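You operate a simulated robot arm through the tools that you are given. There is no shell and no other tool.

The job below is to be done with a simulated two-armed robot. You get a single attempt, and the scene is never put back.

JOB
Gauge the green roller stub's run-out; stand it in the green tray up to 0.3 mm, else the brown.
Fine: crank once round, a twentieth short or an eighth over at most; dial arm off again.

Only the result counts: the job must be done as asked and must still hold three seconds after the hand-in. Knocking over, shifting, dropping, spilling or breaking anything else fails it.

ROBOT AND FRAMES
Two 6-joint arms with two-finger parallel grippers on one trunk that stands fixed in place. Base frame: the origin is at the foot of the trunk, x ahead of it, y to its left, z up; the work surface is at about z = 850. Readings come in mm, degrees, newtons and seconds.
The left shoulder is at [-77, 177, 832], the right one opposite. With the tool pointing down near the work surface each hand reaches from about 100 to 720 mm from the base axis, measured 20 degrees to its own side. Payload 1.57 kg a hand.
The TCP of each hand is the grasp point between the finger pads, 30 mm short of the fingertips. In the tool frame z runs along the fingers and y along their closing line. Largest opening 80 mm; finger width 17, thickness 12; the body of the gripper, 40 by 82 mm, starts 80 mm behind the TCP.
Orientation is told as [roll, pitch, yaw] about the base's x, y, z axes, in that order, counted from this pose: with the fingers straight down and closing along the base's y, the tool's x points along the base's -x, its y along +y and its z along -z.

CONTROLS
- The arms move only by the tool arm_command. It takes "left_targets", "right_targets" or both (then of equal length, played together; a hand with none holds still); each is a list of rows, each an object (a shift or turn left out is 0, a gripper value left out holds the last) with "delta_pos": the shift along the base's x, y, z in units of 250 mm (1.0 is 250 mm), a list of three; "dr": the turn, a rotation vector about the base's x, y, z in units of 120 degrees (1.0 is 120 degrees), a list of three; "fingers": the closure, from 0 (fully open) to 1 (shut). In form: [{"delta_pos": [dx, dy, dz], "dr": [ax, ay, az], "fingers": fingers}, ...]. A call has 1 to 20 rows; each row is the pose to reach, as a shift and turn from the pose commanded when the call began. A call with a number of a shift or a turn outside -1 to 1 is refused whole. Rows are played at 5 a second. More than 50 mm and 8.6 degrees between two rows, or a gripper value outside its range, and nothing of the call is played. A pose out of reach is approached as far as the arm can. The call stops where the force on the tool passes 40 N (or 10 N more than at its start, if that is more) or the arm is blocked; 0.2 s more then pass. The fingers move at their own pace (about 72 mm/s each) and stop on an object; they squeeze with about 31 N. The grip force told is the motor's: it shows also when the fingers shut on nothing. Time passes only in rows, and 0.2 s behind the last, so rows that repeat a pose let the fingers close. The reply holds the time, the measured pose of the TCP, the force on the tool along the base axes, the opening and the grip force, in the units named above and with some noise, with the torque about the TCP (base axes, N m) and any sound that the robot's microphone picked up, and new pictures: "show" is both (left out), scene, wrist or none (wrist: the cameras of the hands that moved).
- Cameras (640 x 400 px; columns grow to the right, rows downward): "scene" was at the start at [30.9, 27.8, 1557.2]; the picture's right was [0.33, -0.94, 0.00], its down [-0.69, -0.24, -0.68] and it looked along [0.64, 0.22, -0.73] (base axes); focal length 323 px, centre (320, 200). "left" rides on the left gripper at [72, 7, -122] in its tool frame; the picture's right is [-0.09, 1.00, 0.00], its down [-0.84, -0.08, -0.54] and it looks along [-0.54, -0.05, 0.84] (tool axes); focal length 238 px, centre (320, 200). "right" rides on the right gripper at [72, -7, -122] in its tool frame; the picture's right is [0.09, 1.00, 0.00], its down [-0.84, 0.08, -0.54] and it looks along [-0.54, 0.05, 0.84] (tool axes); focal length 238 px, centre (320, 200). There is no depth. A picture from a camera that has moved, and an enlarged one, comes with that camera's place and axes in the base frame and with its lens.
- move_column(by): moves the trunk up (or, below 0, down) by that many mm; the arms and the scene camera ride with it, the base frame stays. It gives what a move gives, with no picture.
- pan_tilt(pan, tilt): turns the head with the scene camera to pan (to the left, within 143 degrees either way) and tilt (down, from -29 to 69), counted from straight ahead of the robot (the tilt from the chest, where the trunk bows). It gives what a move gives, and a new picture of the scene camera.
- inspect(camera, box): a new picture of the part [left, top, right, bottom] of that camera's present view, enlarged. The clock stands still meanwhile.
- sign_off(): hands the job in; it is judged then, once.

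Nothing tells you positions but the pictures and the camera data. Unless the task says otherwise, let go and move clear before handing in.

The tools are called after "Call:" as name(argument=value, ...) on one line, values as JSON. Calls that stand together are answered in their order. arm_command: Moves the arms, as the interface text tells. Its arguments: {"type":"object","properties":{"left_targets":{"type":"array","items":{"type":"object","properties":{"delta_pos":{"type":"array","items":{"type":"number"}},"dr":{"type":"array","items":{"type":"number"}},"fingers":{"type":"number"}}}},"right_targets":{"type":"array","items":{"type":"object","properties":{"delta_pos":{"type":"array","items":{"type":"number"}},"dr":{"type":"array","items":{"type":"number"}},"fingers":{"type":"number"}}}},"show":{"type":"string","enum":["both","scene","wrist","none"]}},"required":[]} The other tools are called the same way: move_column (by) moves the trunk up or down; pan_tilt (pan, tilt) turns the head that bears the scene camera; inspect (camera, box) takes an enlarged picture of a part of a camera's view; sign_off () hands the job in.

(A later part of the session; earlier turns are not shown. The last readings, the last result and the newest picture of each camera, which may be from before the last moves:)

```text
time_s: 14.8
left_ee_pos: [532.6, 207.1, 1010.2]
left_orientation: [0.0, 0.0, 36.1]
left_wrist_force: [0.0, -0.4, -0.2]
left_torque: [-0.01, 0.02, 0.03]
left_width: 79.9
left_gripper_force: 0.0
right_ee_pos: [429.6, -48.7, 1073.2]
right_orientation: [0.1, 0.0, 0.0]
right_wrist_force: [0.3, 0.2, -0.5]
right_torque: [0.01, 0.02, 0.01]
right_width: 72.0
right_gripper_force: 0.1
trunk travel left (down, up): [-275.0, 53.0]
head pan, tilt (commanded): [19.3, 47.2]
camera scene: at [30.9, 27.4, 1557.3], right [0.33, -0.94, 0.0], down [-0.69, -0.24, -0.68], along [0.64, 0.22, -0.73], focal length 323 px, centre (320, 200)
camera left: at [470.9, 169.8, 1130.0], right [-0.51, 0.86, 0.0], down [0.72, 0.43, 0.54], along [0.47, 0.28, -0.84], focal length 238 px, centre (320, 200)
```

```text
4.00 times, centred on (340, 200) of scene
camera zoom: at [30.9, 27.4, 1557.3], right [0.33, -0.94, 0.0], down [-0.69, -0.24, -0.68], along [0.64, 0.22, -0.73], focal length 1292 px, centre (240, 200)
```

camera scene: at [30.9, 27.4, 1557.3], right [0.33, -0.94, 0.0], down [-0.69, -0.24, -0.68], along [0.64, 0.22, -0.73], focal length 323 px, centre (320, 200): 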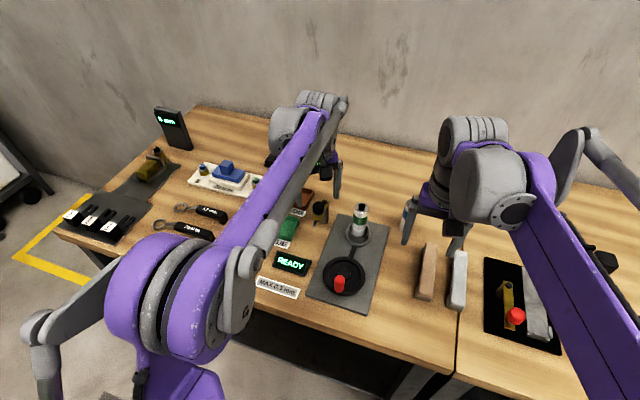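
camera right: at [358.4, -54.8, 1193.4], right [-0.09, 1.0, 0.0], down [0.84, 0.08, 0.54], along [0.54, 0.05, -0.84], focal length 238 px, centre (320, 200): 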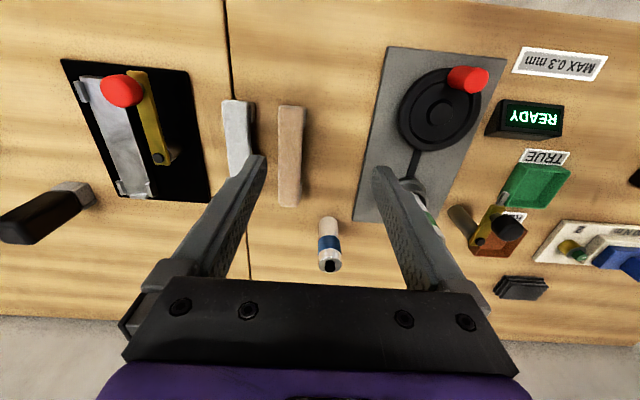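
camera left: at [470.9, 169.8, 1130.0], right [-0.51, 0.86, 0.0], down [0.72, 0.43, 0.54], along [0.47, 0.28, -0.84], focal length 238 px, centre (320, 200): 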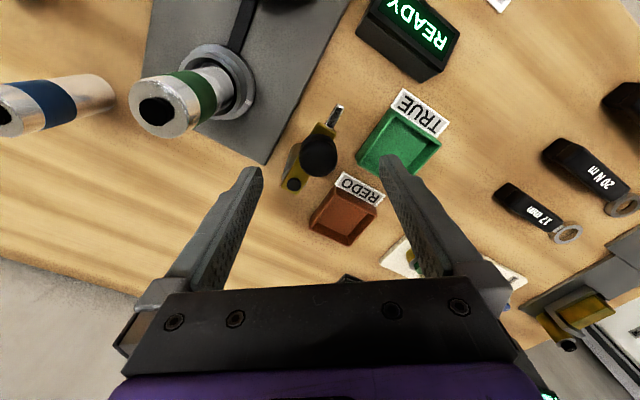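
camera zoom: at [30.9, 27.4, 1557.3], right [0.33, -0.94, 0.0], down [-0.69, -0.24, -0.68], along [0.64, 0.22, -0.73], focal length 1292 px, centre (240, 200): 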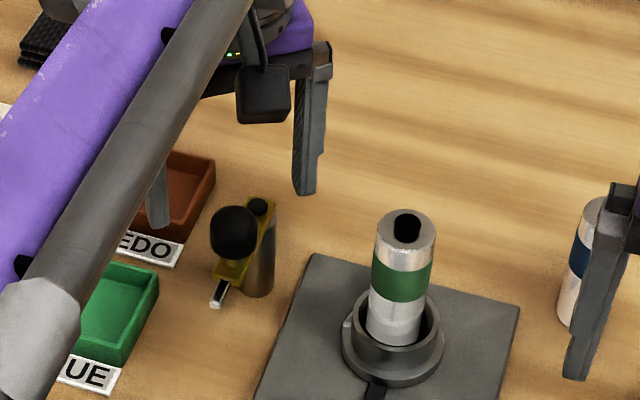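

The knob is right under the left hand. I'll narrow the fingers to 48 mm, descend to z≈961 so the tips stay above the arm bar, and close on the knob.

Call:
arm_command(left_targets=[{"delta_pos": [0, 0, -0.05], "fingers": 0.4}, {"delta_pos": [0, 0, -0.1], "fingers": 0.4}, {"delta_pos": [0, 0, -0.15], "fingers": 0.4}, {"delta_pos": [0, 0, -0.196], "fingers": 0.4}, {"delta_pos": [0, 0, -0.196], "fingers": 0.4}], show="both")

Call:
inspect(camera="scene", box=[285, 150, 395, 250])

Call:
inspect(camera="left", box=[220, 60, 420, 260])

```text
time_s: 16.0
left_ee_pos: [534.1, 207.8, 960.2]
left_orientation: [0.0, 0.0, 35.9]
left_wrist_force: [0.1, -0.5, 0.0]
left_torque: [0.0, -0.01, -0.01]
left_width: 48.2
left_gripper_force: 0.0
right_ee_pos: [429.7, -48.0, 1072.2]
right_orientation: [0.0, -0.2, 0.0]
right_wrist_force: [0.6, -1.0, 0.2]
right_torque: [-0.01, 0.03, 0.03]
right_width: 72.0
right_gripper_force: 0.0
trunk travel left (down, up): [-275.0, 53.0]
head pan, tilt (commanded): [19.3, 47.2]
camera scene: at [30.8, 27.8, 1557.2], right [0.33, -0.94, 0.0], down [-0.69, -0.24, -0.68], along [0.64, 0.22, -0.73], focal length 323 px, centre (320, 200)
camera left: at [470.7, 170.7, 1081.7], right [-0.51, 0.86, 0.0], down [0.72, 0.43, 0.54], along [0.47, 0.28, -0.84], focal length 238 px, centre (320, 200)
```

scene: 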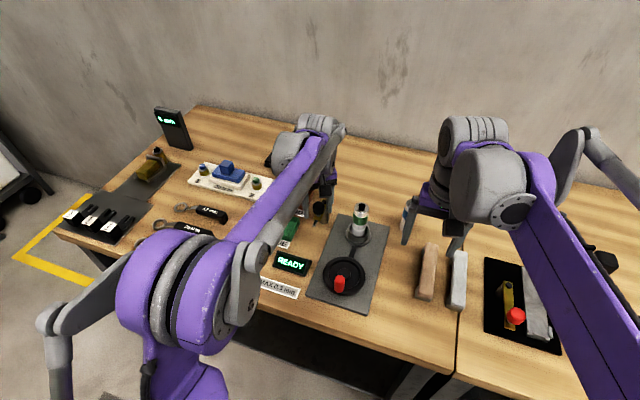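
left: 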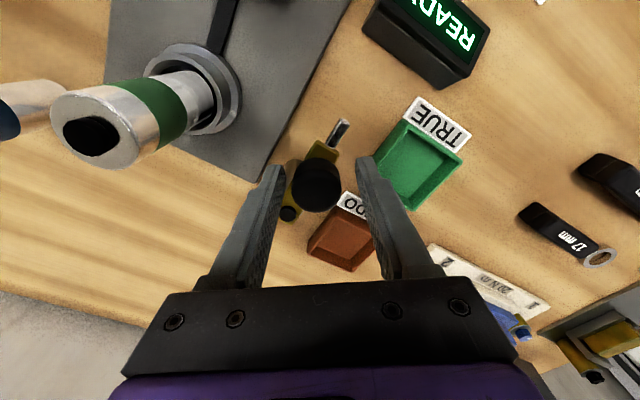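

```text
4.00 times, centred on (340, 200) of scene
camera zoom: at [30.8, 27.8, 1557.2], right [0.33, -0.94, 0.0], down [-0.69, -0.24, -0.68], along [0.64, 0.22, -0.73], focal length 1292 px, centre (240, 200)
```

zoom: 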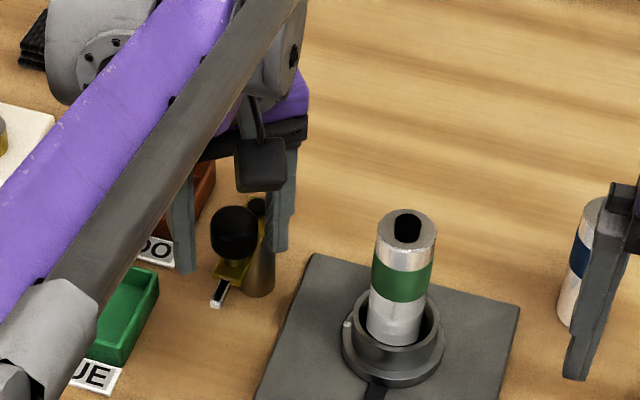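

```text
2.00 times, centred on (320, 160) of left
camera zoom: at [470.7, 170.7, 1081.7], right [-0.51, 0.86, 0.0], down [0.72, 0.43, 0.54], along [0.47, 0.28, -0.84], focal length 477 px, centre (320, 280)
```

zoom: 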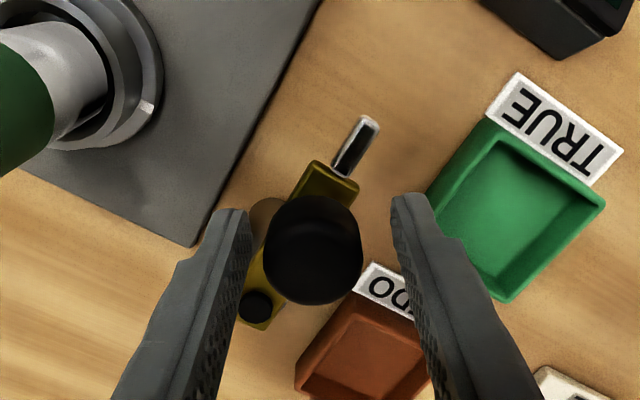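

The knob is centred between the fingers. I'll close on it.

Call:
arm_command(left_targets=[{"fingers": 1.0}, {"fingers": 1.0}, {"fingers": 1.0}], show="wrist")

```text
time_s: 16.8
left_ee_pos: [534.0, 205.5, 960.1]
left_orientation: [0.0, 0.0, 36.0]
left_wrist_force: [9.1, -8.7, 3.5]
left_torque: [-0.1, 0.08, -0.1]
left_width: 29.9
left_gripper_force: 39.0
right_ee_pos: [431.4, -50.3, 1073.6]
right_orientation: [0.1, 0.0, 0.0]
right_wrist_force: [0.9, -0.7, 0.2]
right_torque: [-0.02, 0.02, 0.03]
right_width: 71.8
right_gripper_force: 0.1
trunk travel left (down, up): [-275.0, 53.0]
head pan, tilt (commanded): [19.3, 47.2]
camera left: at [471.9, 169.2, 1081.6], right [-0.51, 0.86, 0.0], down [0.72, 0.43, 0.54], along [0.47, 0.28, -0.84], focal length 238 px, centre (320, 200)
```

left: 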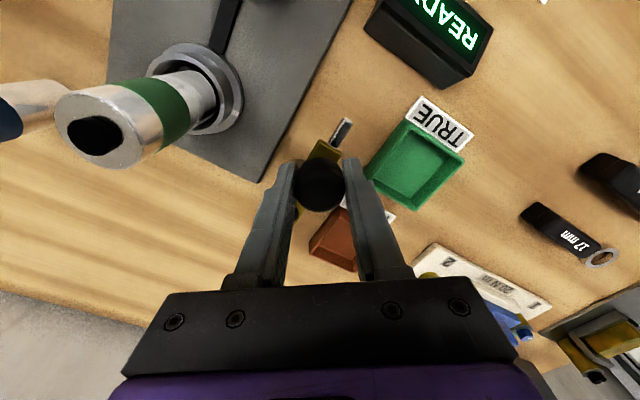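

The knob is gripped at 29.9 mm. I'll swing the arm in small arc steps about the pivot (radius ≈50 mm) toward the stub, beginning with 30°.

Call:
arm_command(left_targets=[{"delta_pos": [0.0008, -0.0174, 0], "fingers": 1.0}, {"delta_pos": [0.003, -0.0347, 0], "fingers": 1.0}, {"delta_pos": [0.0068, -0.0518, 0], "fingers": 1.0}, {"delta_pos": [0.0121, -0.0684, 0], "fingers": 1.0}, {"delta_pos": [0.0187, -0.0845, 0], "fingers": 1.0}, {"delta_pos": [0.0268, -0.1, 0], "fingers": 1.0}, {"delta_pos": [0.0268, -0.1, 0], "fingers": 1.0}], show="both")

Call:
inspect(camera="left", box=[220, 60, 420, 260])

```text
time_s: 18.4
left_ee_pos: [539.1, 182.0, 961.8]
left_orientation: [-0.1, -0.1, 36.0]
left_wrist_force: [-16.1, 5.5, -9.1]
left_torque: [0.08, 0.62, 0.49]
left_width: 29.6
left_gripper_force: 39.2
right_ee_pos: [429.0, -47.7, 1073.7]
right_orientation: [0.0, 0.0, -0.1]
right_wrist_force: [-0.2, -0.1, 0.1]
right_torque: [0.0, 0.0, 0.01]
right_width: 71.7
right_gripper_force: 0.1
trunk travel left (down, up): [-275.0, 53.0]
head pan, tilt (commanded): [19.3, 47.2]
camera scene: at [29.4, 29.0, 1557.2], right [0.33, -0.94, 0.0], down [-0.69, -0.24, -0.68], along [0.64, 0.22, -0.73], focal length 323 px, centre (320, 200)
camera left: at [476.5, 145.9, 1082.6], right [-0.51, 0.86, 0.0], down [0.72, 0.43, 0.54], along [0.47, 0.28, -0.84], focal length 238 px, centre (320, 200)
```

scene: 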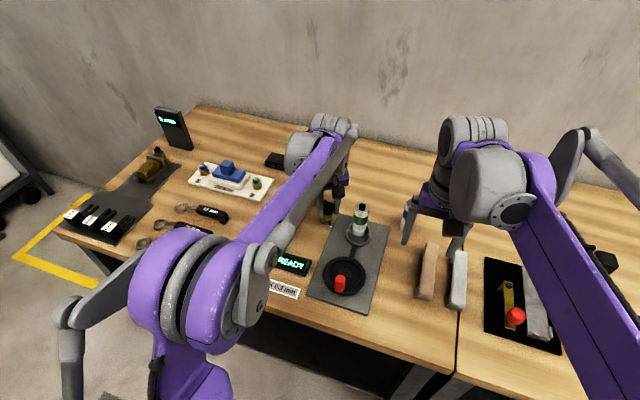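
left: 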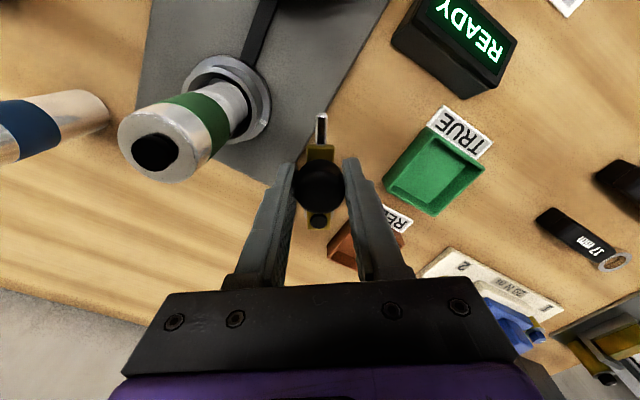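

```text
2.00 times, centred on (320, 160) of left
camera zoom: at [476.5, 145.9, 1082.6], right [-0.51, 0.86, 0.0], down [0.72, 0.43, 0.54], along [0.47, 0.28, -0.84], focal length 477 px, centre (320, 280)
```

zoom: 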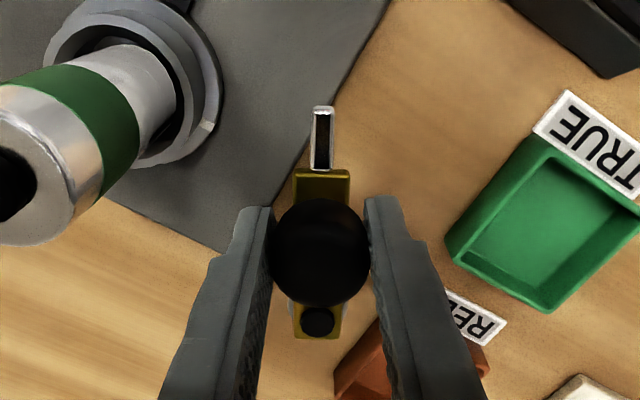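

The arm follows well with modest forces. I'll continue the arc to about 60°.

Call:
arm_command(left_targets=[{"delta_pos": [0.01, -0.017, 0], "fingers": 1.0}, {"delta_pos": [0.0208, -0.0312, 0], "fingers": 1.0}, {"delta_pos": [0.0328, -0.0444, 0], "fingers": 1.0}, {"delta_pos": [0.046, -0.0564, 0], "fingers": 1.0}, {"delta_pos": [0.0602, -0.0672, 0], "fingers": 1.0}, {"delta_pos": [0.0752, -0.0768, 0], "fingers": 1.0}, {"delta_pos": [0.0752, -0.0768, 0], "fingers": 1.0}], show="both")

Call:
inspect(camera="left", box=[220, 60, 420, 260])

```text
time_s: 20.0
left_ee_pos: [558.3, 164.9, 961.3]
left_orientation: [-0.2, 0.0, 36.0]
left_wrist_force: [-11.8, 8.8, 3.2]
left_torque: [0.09, 0.74, 0.57]
left_width: 29.4
left_gripper_force: 39.5
right_ee_pos: [428.5, -47.3, 1075.3]
right_orientation: [0.0, -0.1, 0.0]
right_wrist_force: [0.5, -0.7, 0.6]
right_torque: [0.0, -0.02, -0.02]
right_width: 71.9
right_gripper_force: 0.1
trunk travel left (down, up): [-275.0, 53.0]
head pan, tilt (commanded): [19.3, 47.2]
camera scene: at [28.8, 29.1, 1557.3], right [0.33, -0.94, 0.0], down [-0.69, -0.24, -0.68], along [0.64, 0.22, -0.73], focal length 323 px, centre (320, 200)
camera left: at [495.4, 127.5, 1082.9], right [-0.51, 0.86, 0.0], down [0.72, 0.43, 0.54], along [0.47, 0.28, -0.84], focal length 238 px, centre (320, 200)
```

scene: 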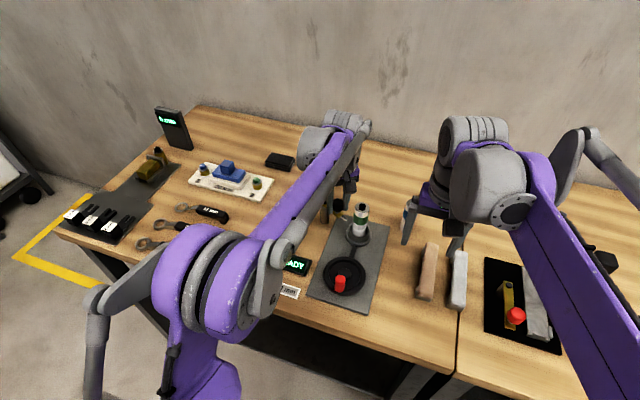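
left: 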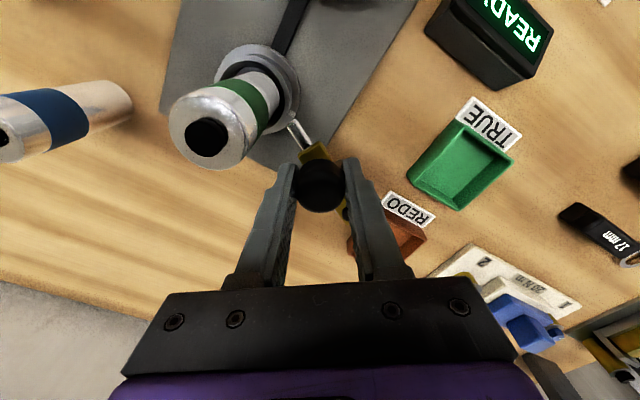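

```text
2.00 times, centred on (320, 160) of left
camera zoom: at [495.4, 127.5, 1082.9], right [-0.51, 0.86, 0.0], down [0.72, 0.43, 0.54], along [0.47, 0.28, -0.84], focal length 477 px, centre (320, 280)
```

zoom: 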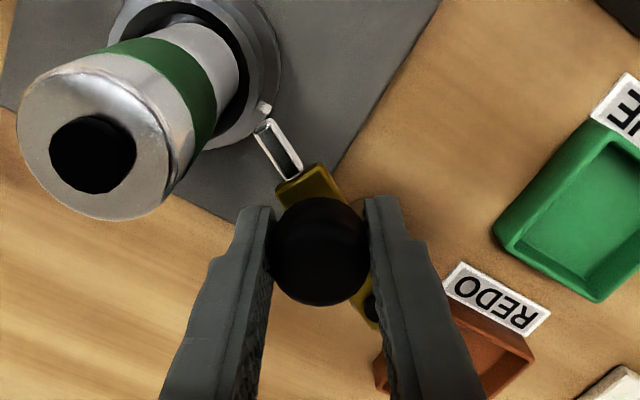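

It's at 60° and the probe is nearing the stub. I'll continue to about 72°, where the arm points at the stub's axis.

Call:
arm_command(left_targets=[{"delta_pos": [0.0126, -0.0066, 0], "fingers": 1.0}, {"delta_pos": [0.0256, -0.0124, 0], "fingers": 1.0}, {"delta_pos": [0.0322, -0.015, 0], "fingers": 1.0}, {"delta_pos": [0.039, -0.0172, 0], "fingers": 1.0}, {"delta_pos": [0.039, -0.0172, 0], "fingers": 1.0}], show="both")

Call:
inspect(camera="left", box=[200, 60, 400, 240])

Call:
inspect(camera="scene", box=[285, 180, 395, 280])

```text
time_s: 21.2
left_ee_pos: [568.0, 159.1, 961.4]
left_orientation: [-0.2, 0.0, 36.0]
left_wrist_force: [-7.4, 5.9, 8.1]
left_torque: [0.14, 0.44, 0.33]
left_width: 29.4
left_gripper_force: 38.9
right_ee_pos: [428.7, -47.6, 1074.1]
right_orientation: [0.0, 0.0, -0.1]
right_wrist_force: [0.7, 0.3, 0.2]
right_torque: [0.0, 0.0, 0.01]
right_width: 72.0
right_gripper_force: 0.1
trunk travel left (down, up): [-275.0, 53.0]
head pan, tilt (commanded): [19.3, 47.2]
camera scene: at [29.0, 28.3, 1557.3], right [0.33, -0.94, 0.0], down [-0.69, -0.24, -0.68], along [0.64, 0.22, -0.73], focal length 323 px, centre (320, 200)
camera left: at [505.3, 122.2, 1082.6], right [-0.51, 0.86, 0.0], down [0.72, 0.43, 0.54], along [0.47, 0.28, -0.84], focal length 238 px, centre (320, 200)
```

scene: 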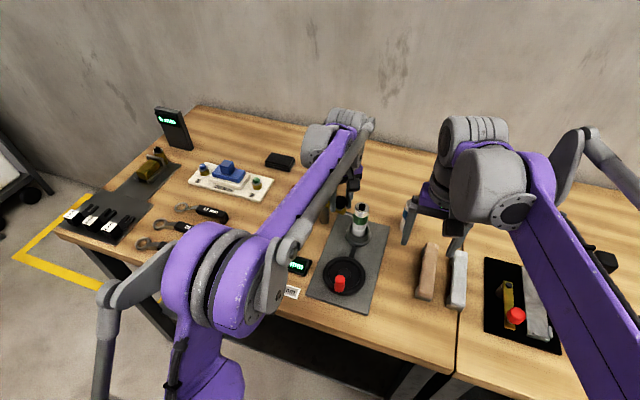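
left: 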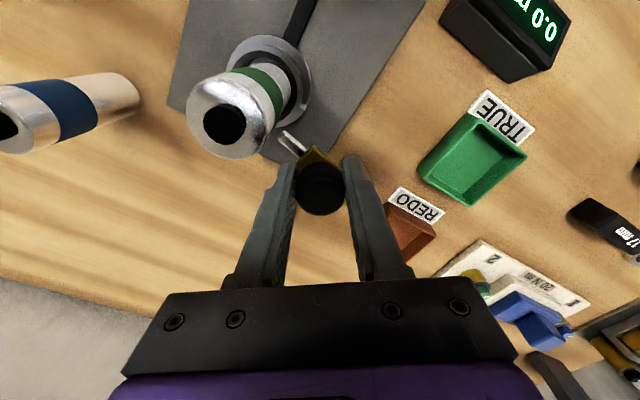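

```text
2.22 times, centred on (300, 150) of left
camera zoom: at [505.3, 122.2, 1082.6], right [-0.51, 0.86, 0.0], down [0.72, 0.43, 0.54], along [0.47, 0.28, -0.84], focal length 530 px, centre (364, 311)
```

zoom: 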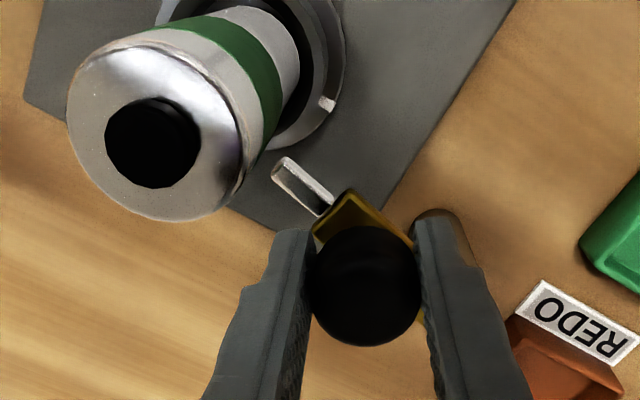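

```text
4.00 times, centred on (340, 230) of scene
camera zoom: at [29.0, 28.3, 1557.3], right [0.33, -0.94, 0.0], down [-0.69, -0.24, -0.68], along [0.64, 0.22, -0.73], focal length 1292 px, centre (240, 80)
```

zoom: 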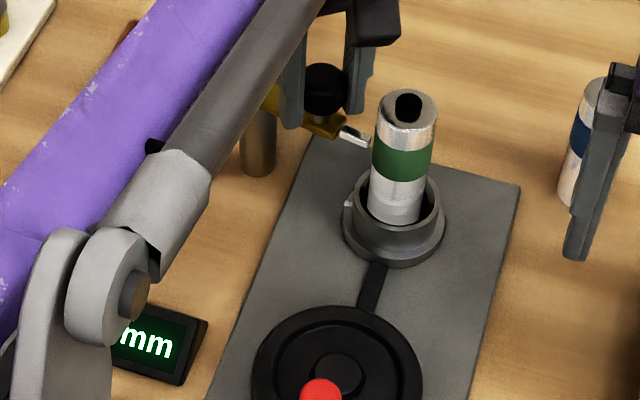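

The display has changed from READY to a "0.0… mm" reading, so the dial is on. I'll open the left fingers, rise straight up, and withdraw to the earlier clear spot.

Call:
arm_command(left_targets=[{"delta_pos": [0, 0, 0], "fingers": 0.5}, {"delta_pos": [0, 0, 0], "fingers": 0.4}, {"delta_pos": [0, 0, 0.06], "fingers": 0.4}, {"delta_pos": [0, 0, 0.16], "fingers": 0.4}, {"delta_pos": [0, 0, 0.3], "fingers": 0.4}, {"delta_pos": [0, 0, 0.42], "fingers": 0.4}, {"delta_pos": [-0.06, 0.1, 0.5], "dr": [0, 0, -0.05], "fingers": 0.4}, {"delta_pos": [-0.14, 0.2, 0.55], "dr": [0, 0, -0.1], "fingers": 0.3}, {"delta_pos": [-0.22, 0.3, 0.6], "dr": [0, 0, -0.15], "fingers": 0.3}, {"delta_pos": [-0.3, 0.4, 0.62], "dr": [0, 0, -0.2], "fingers": 0.2}, {"delta_pos": [-0.38, 0.5, 0.63], "dr": [0, 0, -0.25], "fingers": 0.1}, {"delta_pos": [-0.46, 0.6, 0.63], "dr": [0, 0, -0.3], "fingers": 0.0}, {"delta_pos": [-0.54, 0.68, 0.63], "dr": [0, 0, -0.3], "fingers": 0.0}, {"delta_pos": [-0.54, 0.68, 0.63], "dr": [0, 0, -0.3], "fingers": 0.0}], show="both")

Call:
inspect(camera="scene", box=[265, 180, 395, 300])

Call:
inspect(camera="left", box=[80, 20, 320, 220])

```text
time_s: 24.2
left_ee_pos: [435.0, 329.2, 1116.8]
left_orientation: [-0.1, 0.0, -0.1]
left_wrist_force: [0.8, 0.1, 0.7]
left_torque: [-0.04, 0.04, 0.01]
left_width: 80.2
left_gripper_force: 0.0
right_ee_pos: [431.6, -47.9, 1072.8]
right_orientation: [0.0, -0.1, 0.0]
right_wrist_force: [0.0, -0.2, 0.0]
right_torque: [-0.04, 0.04, 0.01]
right_width: 72.0
right_gripper_force: 0.1
trunk travel left (down, up): [-275.0, 53.0]
head pan, tilt (commanded): [19.3, 47.2]
camera scene: at [31.3, 27.6, 1557.2], right [0.33, -0.94, 0.0], down [-0.69, -0.24, -0.68], along [0.64, 0.22, -0.73], focal length 323 px, centre (320, 200)
camera left: at [361.8, 335.5, 1239.0], right [0.09, 1.0, 0.0], down [0.84, -0.08, 0.54], along [0.54, -0.05, -0.84], focal length 238 px, centre (320, 200)
```

scene: 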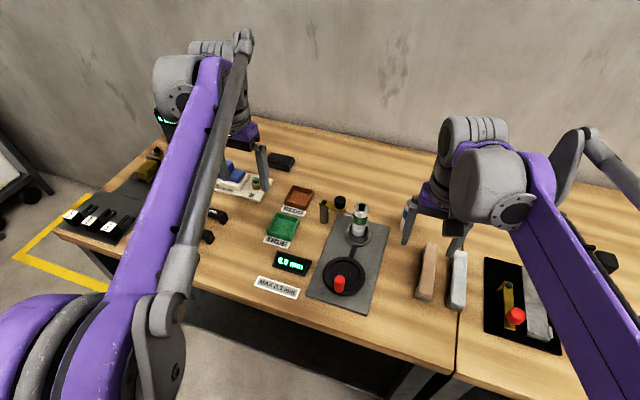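
left: 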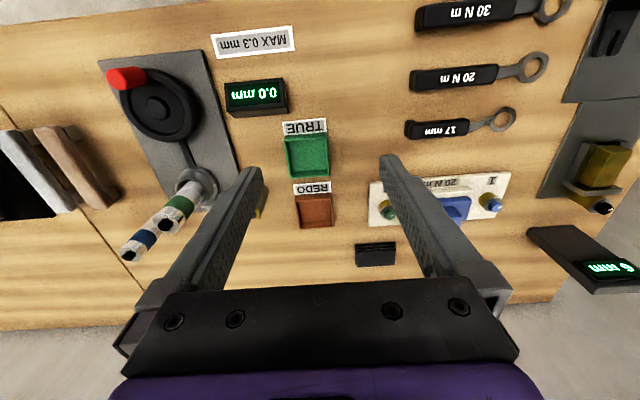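

```text
3.33 times, centred on (330, 240) of scene
camera zoom: at [31.3, 27.6, 1557.2], right [0.33, -0.94, 0.0], down [-0.69, -0.24, -0.68], along [0.64, 0.22, -0.73], focal length 1077 px, centre (287, 67)
```

zoom: 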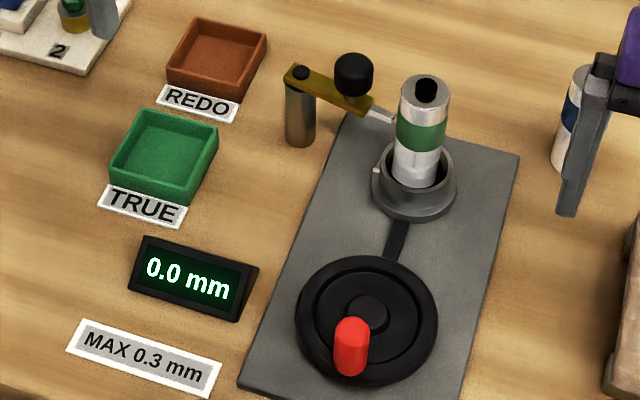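

```text
2.00 times, centred on (200, 120) of left
camera zoom: at [361.8, 335.5, 1239.0], right [0.09, 1.0, 0.0], down [0.84, -0.08, 0.54], along [0.54, -0.05, -0.84], focal length 477 px, centre (560, 360)
```

zoom: 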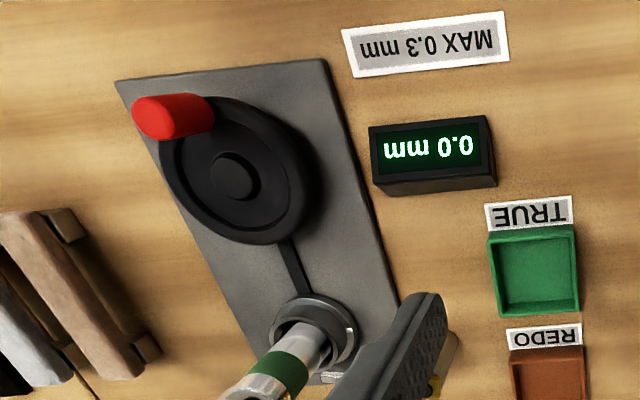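

The dial reads 0.0 mm with the probe touching the stub. I put the wheel centre near (412, 101) and the crank knob near (372, 101) with its top at z≈933, so the crank radius is about 40 mm. I'll bring the right hand above the knob, pre-yawed -60°, so I can turn the crank in gripped segments of about 120°.

Call:
arm_command(right_targets=[{"delta_pos": [-0.03, 0.07, 0], "dr": [0, 0, -0.0625], "fingers": 0.45}, {"delta_pos": [-0.06, 0.15, 0], "dr": [0, 0, -0.125], "fingers": 0.45}, {"delta_pos": [-0.09, 0.23, 0], "dr": [0, 0, -0.1875], "fingers": 0.45}, {"delta_pos": [-0.12, 0.31, 0], "dr": [0, 0, -0.25], "fingers": 0.45}, {"delta_pos": [-0.15, 0.39, 0], "dr": [0, 0, -0.3125], "fingers": 0.45}, {"delta_pos": [-0.18, 0.47, 0], "dr": [0, 0, -0.375], "fingers": 0.45}, {"delta_pos": [-0.21, 0.55, -0.05], "dr": [0, 0, -0.4375], "fingers": 0.45}, {"delta_pos": [-0.2296, 0.598, -0.15], "dr": [0, 0, -0.5], "fingers": 0.45}, {"delta_pos": [-0.2296, 0.598, -0.294], "dr": [0, 0, -0.5], "fingers": 0.45}, {"delta_pos": [-0.2296, 0.598, -0.294], "dr": [0, 0, -0.5], "fingers": 0.45}], show="both")

Call:
inspect(camera="right", box=[220, 60, 420, 260])

Call:
inspect(camera="scene", box=[265, 180, 425, 320])

```text
time_s: 26.4
left_ee_pos: [434.4, 329.4, 1117.2]
left_orientation: [0.0, 0.0, 0.0]
left_wrist_force: [0.4, -0.2, -0.2]
left_torque: [-0.01, 0.01, -0.02]
left_width: 80.2
left_gripper_force: 0.0
right_ee_pos: [370.7, 101.5, 999.0]
right_orientation: [0.0, 0.0, -60.0]
right_wrist_force: [-1.1, 0.3, -0.6]
right_torque: [0.03, -0.01, -0.01]
right_width: 44.2
right_gripper_force: 0.0
trunk travel left (down, up): [-275.0, 53.0]
head pan, tilt (commanded): [19.3, 47.2]
camera scene: at [30.6, 27.7, 1557.2], right [0.33, -0.94, 0.0], down [-0.69, -0.24, -0.68], along [0.64, 0.22, -0.73], focal length 323 px, centre (320, 200)
camera right: at [329.7, 160.4, 1120.3], right [0.82, 0.58, 0.0], down [0.49, -0.69, 0.54], along [0.31, -0.44, -0.84], focal length 238 px, centre (320, 200)
```

scene: 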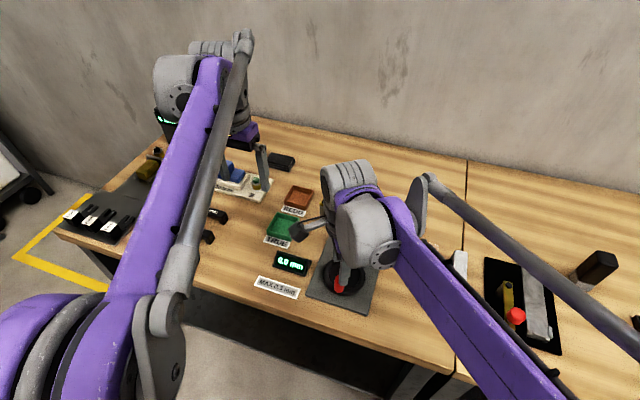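
right: 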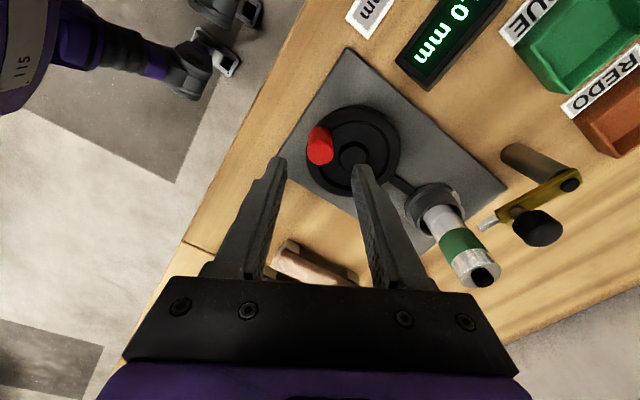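

```text
2.00 times, centred on (320, 160) of right
camera zoom: at [329.7, 160.4, 1120.3], right [0.82, 0.58, 0.0], down [0.49, -0.69, 0.54], along [0.31, -0.44, -0.84], focal length 477 px, centre (320, 280)
```

zoom: 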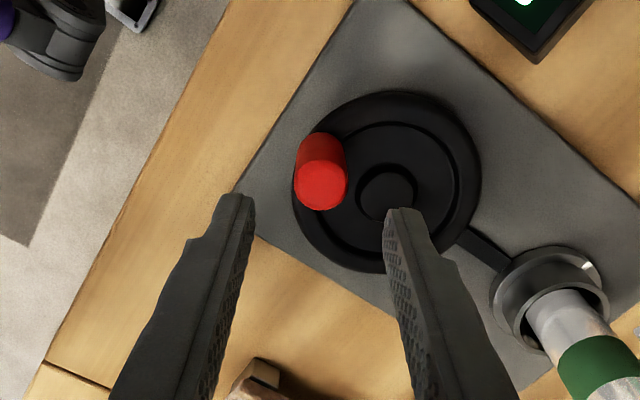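

```text
2.86 times, centred on (345, 250) of scene
camera zoom: at [30.6, 27.7, 1557.2], right [0.33, -0.94, 0.0], down [-0.69, -0.24, -0.68], along [0.64, 0.22, -0.73], focal length 923 px, centre (249, 57)
```

zoom: 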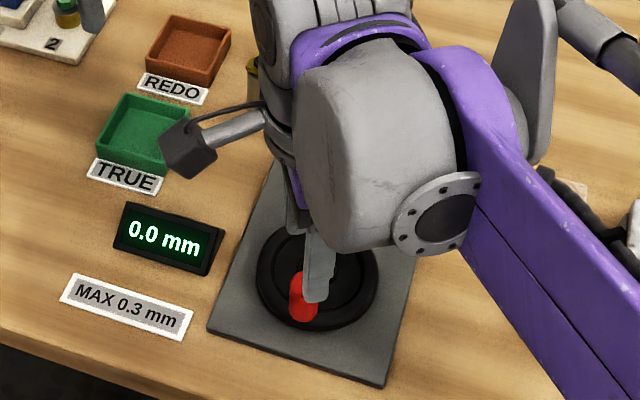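

The knob top is at about (372, 101, 933), 22 mm across, and the crank centre is about (413, 101.5). I'll descend around the knob and grip it.

Call:
arm_command(right_targets=[{"delta_pos": [0.004, -0.001, -0.08], "fingers": 0.45}, {"delta_pos": [0.004, -0.001, -0.16], "fingers": 0.45}, {"delta_pos": [0.004, -0.001, -0.24], "fingers": 0.45}, {"delta_pos": [0.004, -0.001, -0.29], "fingers": 0.45}, {"delta_pos": [0.004, -0.001, -0.29], "fingers": 0.45}, {"delta_pos": [0.004, -0.001, -0.29], "fingers": 1.0}, {"delta_pos": [0.004, -0.001, -0.29], "fingers": 1.0}, {"delta_pos": [0.004, -0.001, -0.29], "fingers": 1.0}], show="wrist")

Call:
inspect(camera="scene", box=[265, 180, 425, 320])

Call:
inspect(camera="right", box=[220, 60, 420, 260])

```text
time_s: 28.2
left_ee_pos: [434.9, 328.5, 1117.1]
left_orientation: [0.0, 0.0, -0.1]
left_wrist_force: [-0.7, 0.3, -0.1]
left_torque: [-0.01, -0.03, -0.01]
left_width: 79.9
left_gripper_force: 0.1
right_ee_pos: [372.8, 100.4, 927.2]
right_orientation: [0.0, 0.0, -60.0]
right_wrist_force: [-2.2, -1.5, -3.3]
right_torque: [0.28, -0.51, -0.01]
right_width: 22.2
right_gripper_force: 34.9
trunk travel left (down, up): [-275.0, 53.0]
head pan, tilt (commanded): [19.3, 47.2]
camera right: at [330.7, 159.7, 1048.0], right [0.82, 0.58, 0.0], down [0.49, -0.69, 0.54], along [0.31, -0.44, -0.84], focal length 238 px, centre (320, 200)
```

right: 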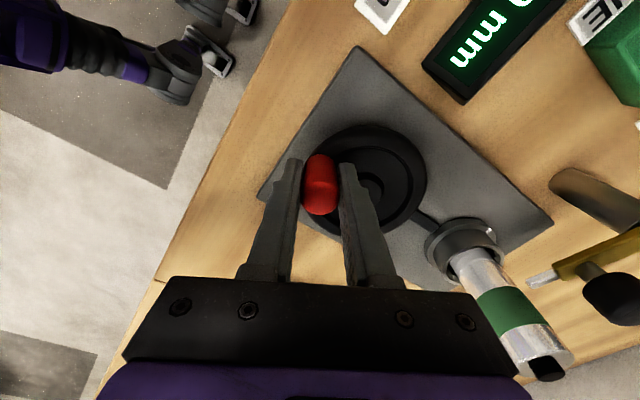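

```text
2.86 times, centred on (345, 250) of scene
camera zoom: at [30.9, 27.7, 1557.2], right [0.33, -0.94, 0.0], down [-0.69, -0.24, -0.68], along [0.64, 0.22, -0.73], focal length 923 px, centre (249, 57)
```

zoom: 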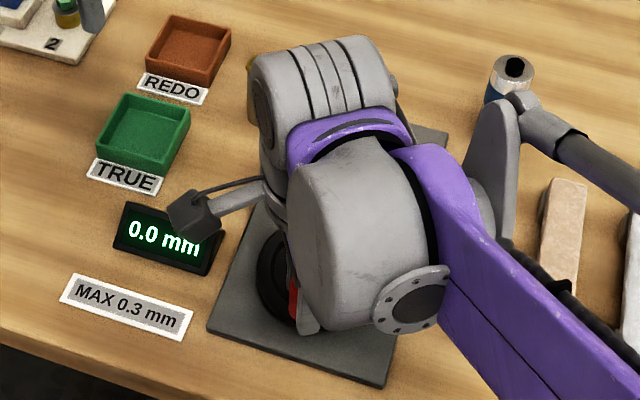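

```text
2.00 times, centred on (320, 160) of right
camera zoom: at [330.7, 159.7, 1048.0], right [0.82, 0.58, 0.0], down [0.49, -0.69, 0.54], along [0.31, -0.44, -0.84], focal length 477 px, centre (320, 280)
```

zoom: 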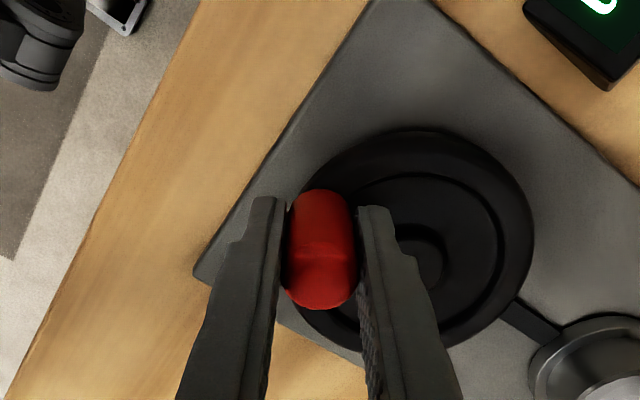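

The crank knob is gripped at 22.2 mm. I'll turn it counter-clockwise about (413, 101), rotating the hand with it, and check after the first 30°.

Call:
arm_command(right_targets=[{"delta_pos": [0.00139, -0.02125, 0], "dr": [0, 0, 0.0625], "fingers": 1.0}, {"delta_pos": [0.00555, -0.04214, 0], "dr": [0, 0, 0.125], "fingers": 1.0}, {"delta_pos": [0.01239, -0.0623, 0], "dr": [0, 0, 0.1875], "fingers": 1.0}, {"delta_pos": [0.02181, -0.0814, 0], "dr": [0, 0, 0.25], "fingers": 1.0}, {"delta_pos": [0.02181, -0.0814, 0], "dr": [0, 0, 0.25], "fingers": 1.0}], show="both")

Call:
inspect(camera="scene", box=[265, 180, 425, 320])

```text
time_s: 28.8
left_ee_pos: [433.6, 329.5, 1116.8]
left_orientation: [-0.1, 0.0, 0.0]
left_wrist_force: [0.4, -0.1, 0.5]
left_torque: [-0.02, 0.0, -0.01]
left_width: 80.0
left_gripper_force: 0.1
right_ee_pos: [374.6, 99.0, 926.1]
right_orientation: [0.6, 0.7, -46.5]
right_wrist_force: [3.1, 24.9, -5.9]
right_torque: [-1.05, 0.28, -0.03]
right_width: 22.3
right_gripper_force: 35.0
trunk travel left (down, up): [-275.0, 53.0]
head pan, tilt (commanded): [19.3, 47.2]
stopped in row 2 (right hand): the force on the tool passed its limit at 44 N (the readings are from after the stop); the commanded pose is now the measured one
camera scene: at [32.1, 29.1, 1557.1], right [0.33, -0.94, 0.0], down [-0.69, -0.24, -0.68], along [0.64, 0.22, -0.73], focal length 323 px, centre (320, 200)
camera right: at [318.9, 145.3, 1048.8], right [0.66, 0.75, 0.01], down [0.63, -0.56, 0.53], along [0.41, -0.34, -0.85], focal length 238 px, centre (320, 200)
```

scene: 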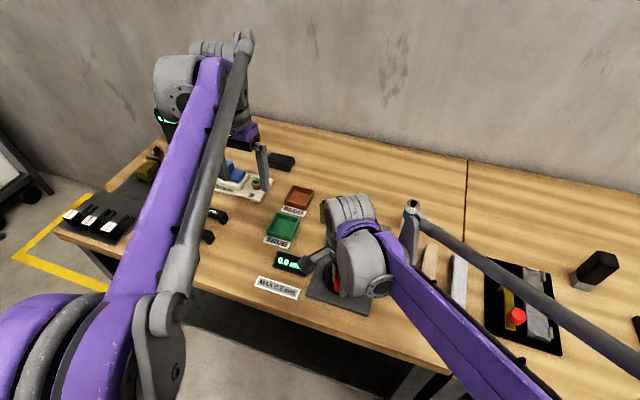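
right: 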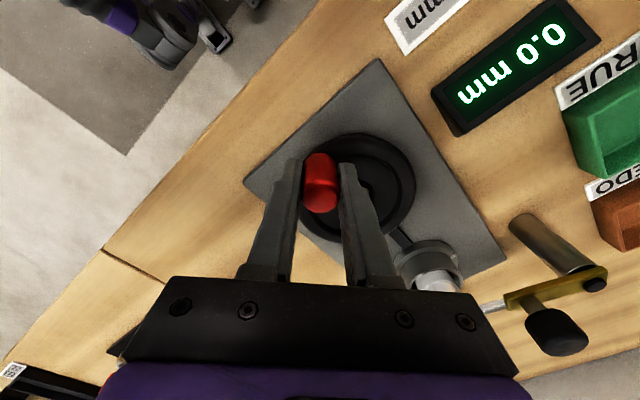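

```text
2.86 times, centred on (345, 250) of scene
camera zoom: at [32.1, 29.1, 1557.1], right [0.33, -0.94, 0.0], down [-0.69, -0.24, -0.68], along [0.64, 0.22, -0.73], focal length 923 px, centre (249, 57)
```

zoom: 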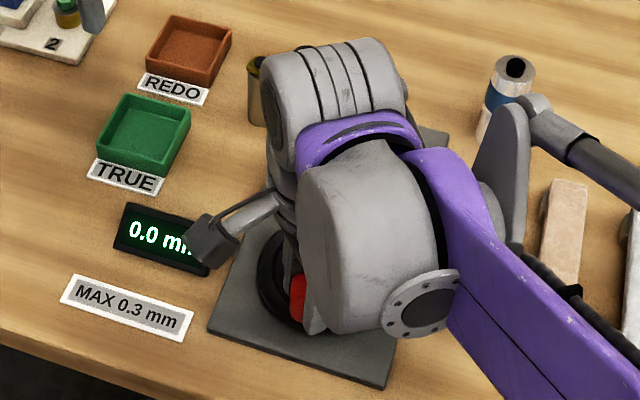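

The crank resisted turning counter-clockwise: 44 N after about 2 mm. It may only turn clockwise, so I'll test gently that way with small slow steps.

Call:
arm_command(right_targets=[{"delta_pos": [0, 0.008, 0], "fingers": 1.0}, {"delta_pos": [0, 0.016, 0], "fingers": 1.0}, {"delta_pos": [0, 0.024, 0], "dr": [0, 0, -0.015], "fingers": 1.0}, {"delta_pos": [0, 0.032, 0], "dr": [0, 0, -0.03], "fingers": 1.0}, {"delta_pos": [0.001, 0.04, 0], "dr": [0, 0, -0.045], "fingers": 1.0}, {"delta_pos": [0.001, 0.04, 0], "dr": [0, 0, -0.045], "fingers": 1.0}], show="both")

Call:
inspect(camera="right", box=[220, 60, 420, 260])

```text
time_s: 30.2
left_ee_pos: [434.3, 326.8, 1117.3]
left_orientation: [0.0, 0.0, 0.0]
left_wrist_force: [-0.4, 0.6, -0.9]
left_torque: [0.0, 0.01, 0.01]
left_width: 80.0
left_gripper_force: 0.0
right_ee_pos: [374.3, 105.4, 927.1]
right_orientation: [0.4, 0.3, -51.9]
right_wrist_force: [4.7, -1.1, -5.3]
right_torque: [-1.62, 0.46, 0.01]
right_width: 21.8
right_gripper_force: 34.5
trunk travel left (down, up): [-275.0, 53.0]
head pan, tilt (commanded): [19.3, 47.2]
camera scene: at [32.0, 27.8, 1557.2], right [0.33, -0.94, 0.0], down [-0.69, -0.24, -0.68], along [0.64, 0.22, -0.73], focal length 323 px, centre (320, 200)
camera right: at [324.1, 157.5, 1048.6], right [0.73, 0.69, 0.01], down [0.58, -0.62, 0.54], along [0.37, -0.39, -0.84], focal length 238 px, centre (320, 200)
```

scene: 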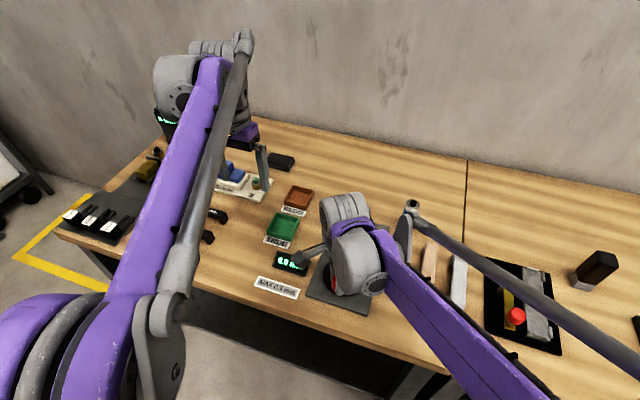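
right: 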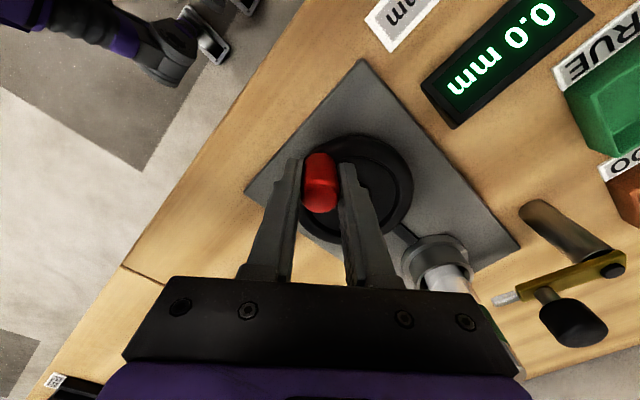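

```text
2.00 times, centred on (320, 160) of right
camera zoom: at [324.1, 157.5, 1048.6], right [0.73, 0.69, 0.01], down [0.58, -0.62, 0.54], along [0.37, -0.39, -0.84], focal length 477 px, centre (320, 280)
```

zoom: 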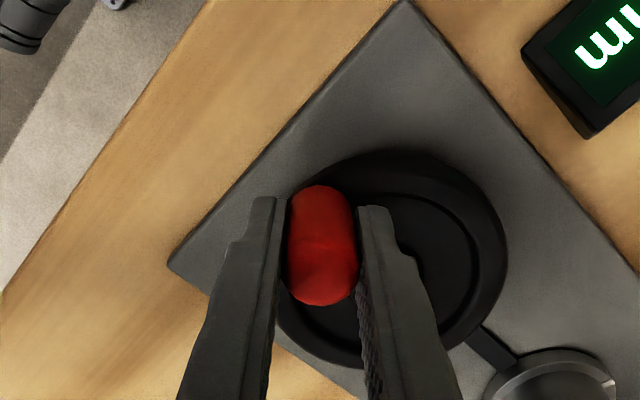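

Clockwise turns freely: the knob moved about 5 mm (roughly 6°) with almost no force, so the crank is one-way clockwise. I'll open the fingers and level out the slight tilt before re-gripping with the hand yawed the other way.

Call:
arm_command(right_targets=[{"delta_pos": [0, 0, 0], "fingers": 0.45}, {"delta_pos": [0, 0, 0], "dr": [-0.004, 0.001, 0], "fingers": 0.45}, {"delta_pos": [0, 0, 0], "dr": [-0.004, 0.001, 0], "fingers": 0.45}], show="wrist")

Call:
inspect(camera="right", box=[220, 60, 420, 260])

```text
time_s: 31.0
left_ee_pos: [433.8, 328.0, 1117.9]
left_orientation: [0.0, 0.0, 0.0]
left_wrist_force: [-0.3, -0.2, 0.5]
left_torque: [-0.01, 0.02, 0.01]
left_width: 80.0
left_gripper_force: 0.0
right_ee_pos: [372.5, 106.5, 928.0]
right_orientation: [0.1, 0.1, -52.0]
right_wrist_force: [-0.5, 0.5, 0.2]
right_torque: [0.02, 0.01, -0.02]
right_width: 44.4
right_gripper_force: 0.0
trunk travel left (down, up): [-275.0, 53.0]
head pan, tilt (commanded): [19.3, 47.2]
camera right: at [323.2, 158.5, 1048.6], right [0.73, 0.69, 0.0], down [0.58, -0.61, 0.54], along [0.37, -0.39, -0.84], focal length 238 px, centre (320, 200)
```

right: 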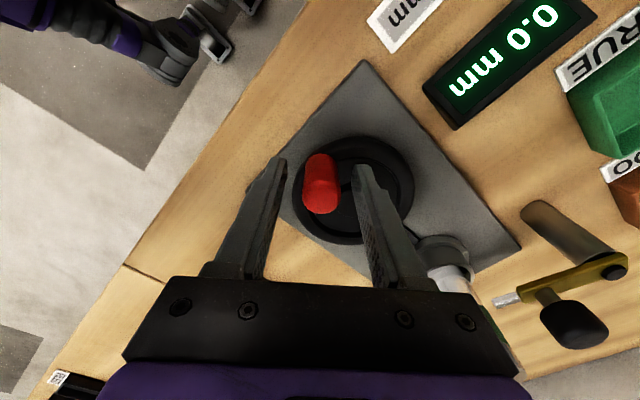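

```text
2.00 times, centred on (320, 160) of right
camera zoom: at [323.2, 158.5, 1048.6], right [0.73, 0.69, 0.0], down [0.58, -0.61, 0.54], along [0.37, -0.39, -0.84], focal length 477 px, centre (320, 280)
```

zoom: 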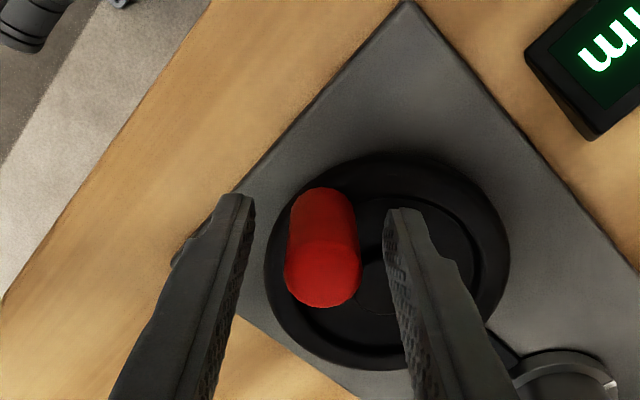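

The knob is at about (373.3, 106), turned some 7° clockwise so far. I'll rotate the open hand in place about the knob to yaw +60°.

Call:
arm_command(right_targets=[{"dr": [0, 0, 0.067], "fingers": 0.45}, {"dr": [0, 0, 0.134], "fingers": 0.45}, {"dr": [0, 0, 0.201], "fingers": 0.45}, {"dr": [0, 0, 0.268], "fingers": 0.45}, {"dr": [0, 0, 0.335], "fingers": 0.45}, {"dr": [0, 0, 0.402], "fingers": 0.45}, {"dr": [0, 0, 0.469], "fingers": 0.45}, {"dr": [0, 0, 0.536], "fingers": 0.45}, {"dr": [0, 0, 0.603], "fingers": 0.45}, {"dr": [0, 0, 0.67], "fingers": 0.45}, {"dr": [0, 0, 0.737], "fingers": 0.45}, {"dr": [0, 0, 0.804], "fingers": 0.45}, {"dr": [0, 0, 0.871], "fingers": 0.45}, {"dr": [0, 0, 0.933], "fingers": 0.45}, {"dr": [0, 0, 0.933], "fingers": 0.45}], show="both")

Call:
inspect(camera="right", box=[220, 60, 420, 260])

```text
time_s: 34.2
left_ee_pos: [433.7, 328.6, 1116.9]
left_orientation: [0.0, 0.0, 0.1]
left_wrist_force: [-0.8, -0.3, -0.1]
left_torque: [-0.01, -0.02, 0.0]
left_width: 80.0
left_gripper_force: 0.1
right_ee_pos: [372.7, 105.8, 926.8]
right_orientation: [0.0, 0.1, 60.2]
right_wrist_force: [0.4, 0.2, -0.2]
right_torque: [0.02, -0.03, -0.03]
right_width: 43.8
right_gripper_force: 0.1
trunk travel left (down, up): [-275.0, 53.0]
head pan, tilt (commanded): [19.3, 47.2]
camera scene: at [30.9, 27.8, 1557.2], right [0.33, -0.94, 0.0], down [-0.69, -0.24, -0.68], along [0.64, 0.22, -0.73], focal length 323 px, centre (320, 200)
camera right: at [342.8, 40.8, 1049.0], right [-0.91, 0.42, 0.0], down [0.35, 0.76, 0.54], along [0.23, 0.49, -0.84], focal length 238 px, centre (320, 200)
```

scene: 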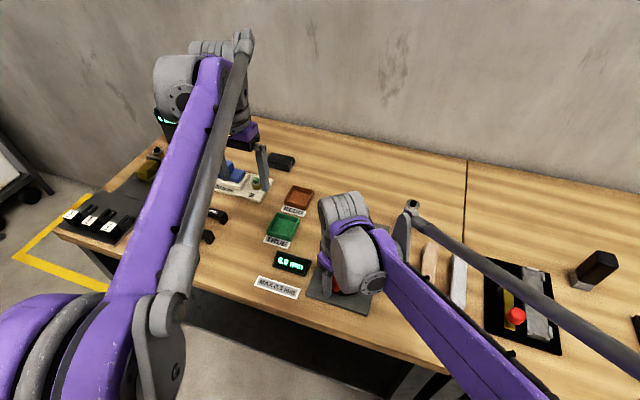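
right: 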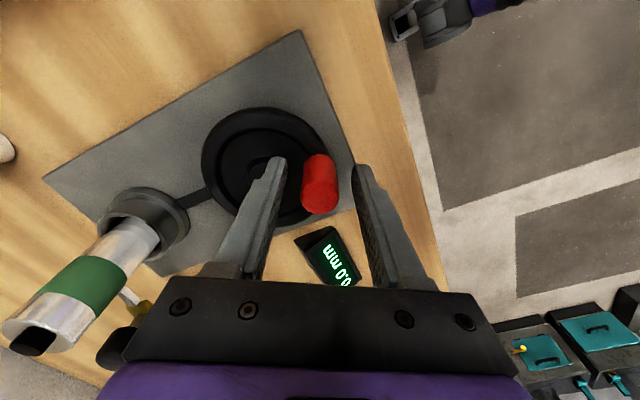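

```text
2.00 times, centred on (320, 160) of right
camera zoom: at [342.8, 40.8, 1049.0], right [-0.91, 0.42, 0.0], down [0.35, 0.76, 0.54], along [0.23, 0.49, -0.84], focal length 477 px, centre (320, 280)
```

zoom: 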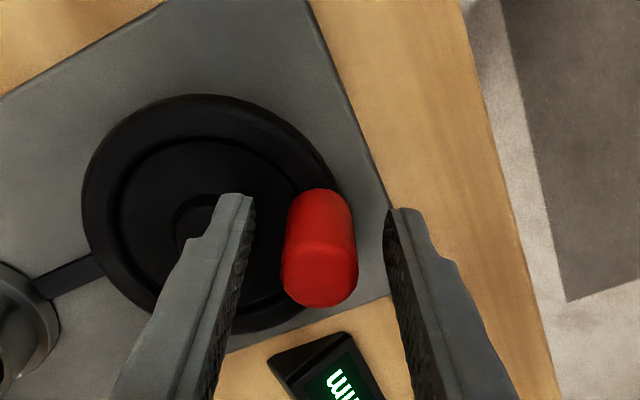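

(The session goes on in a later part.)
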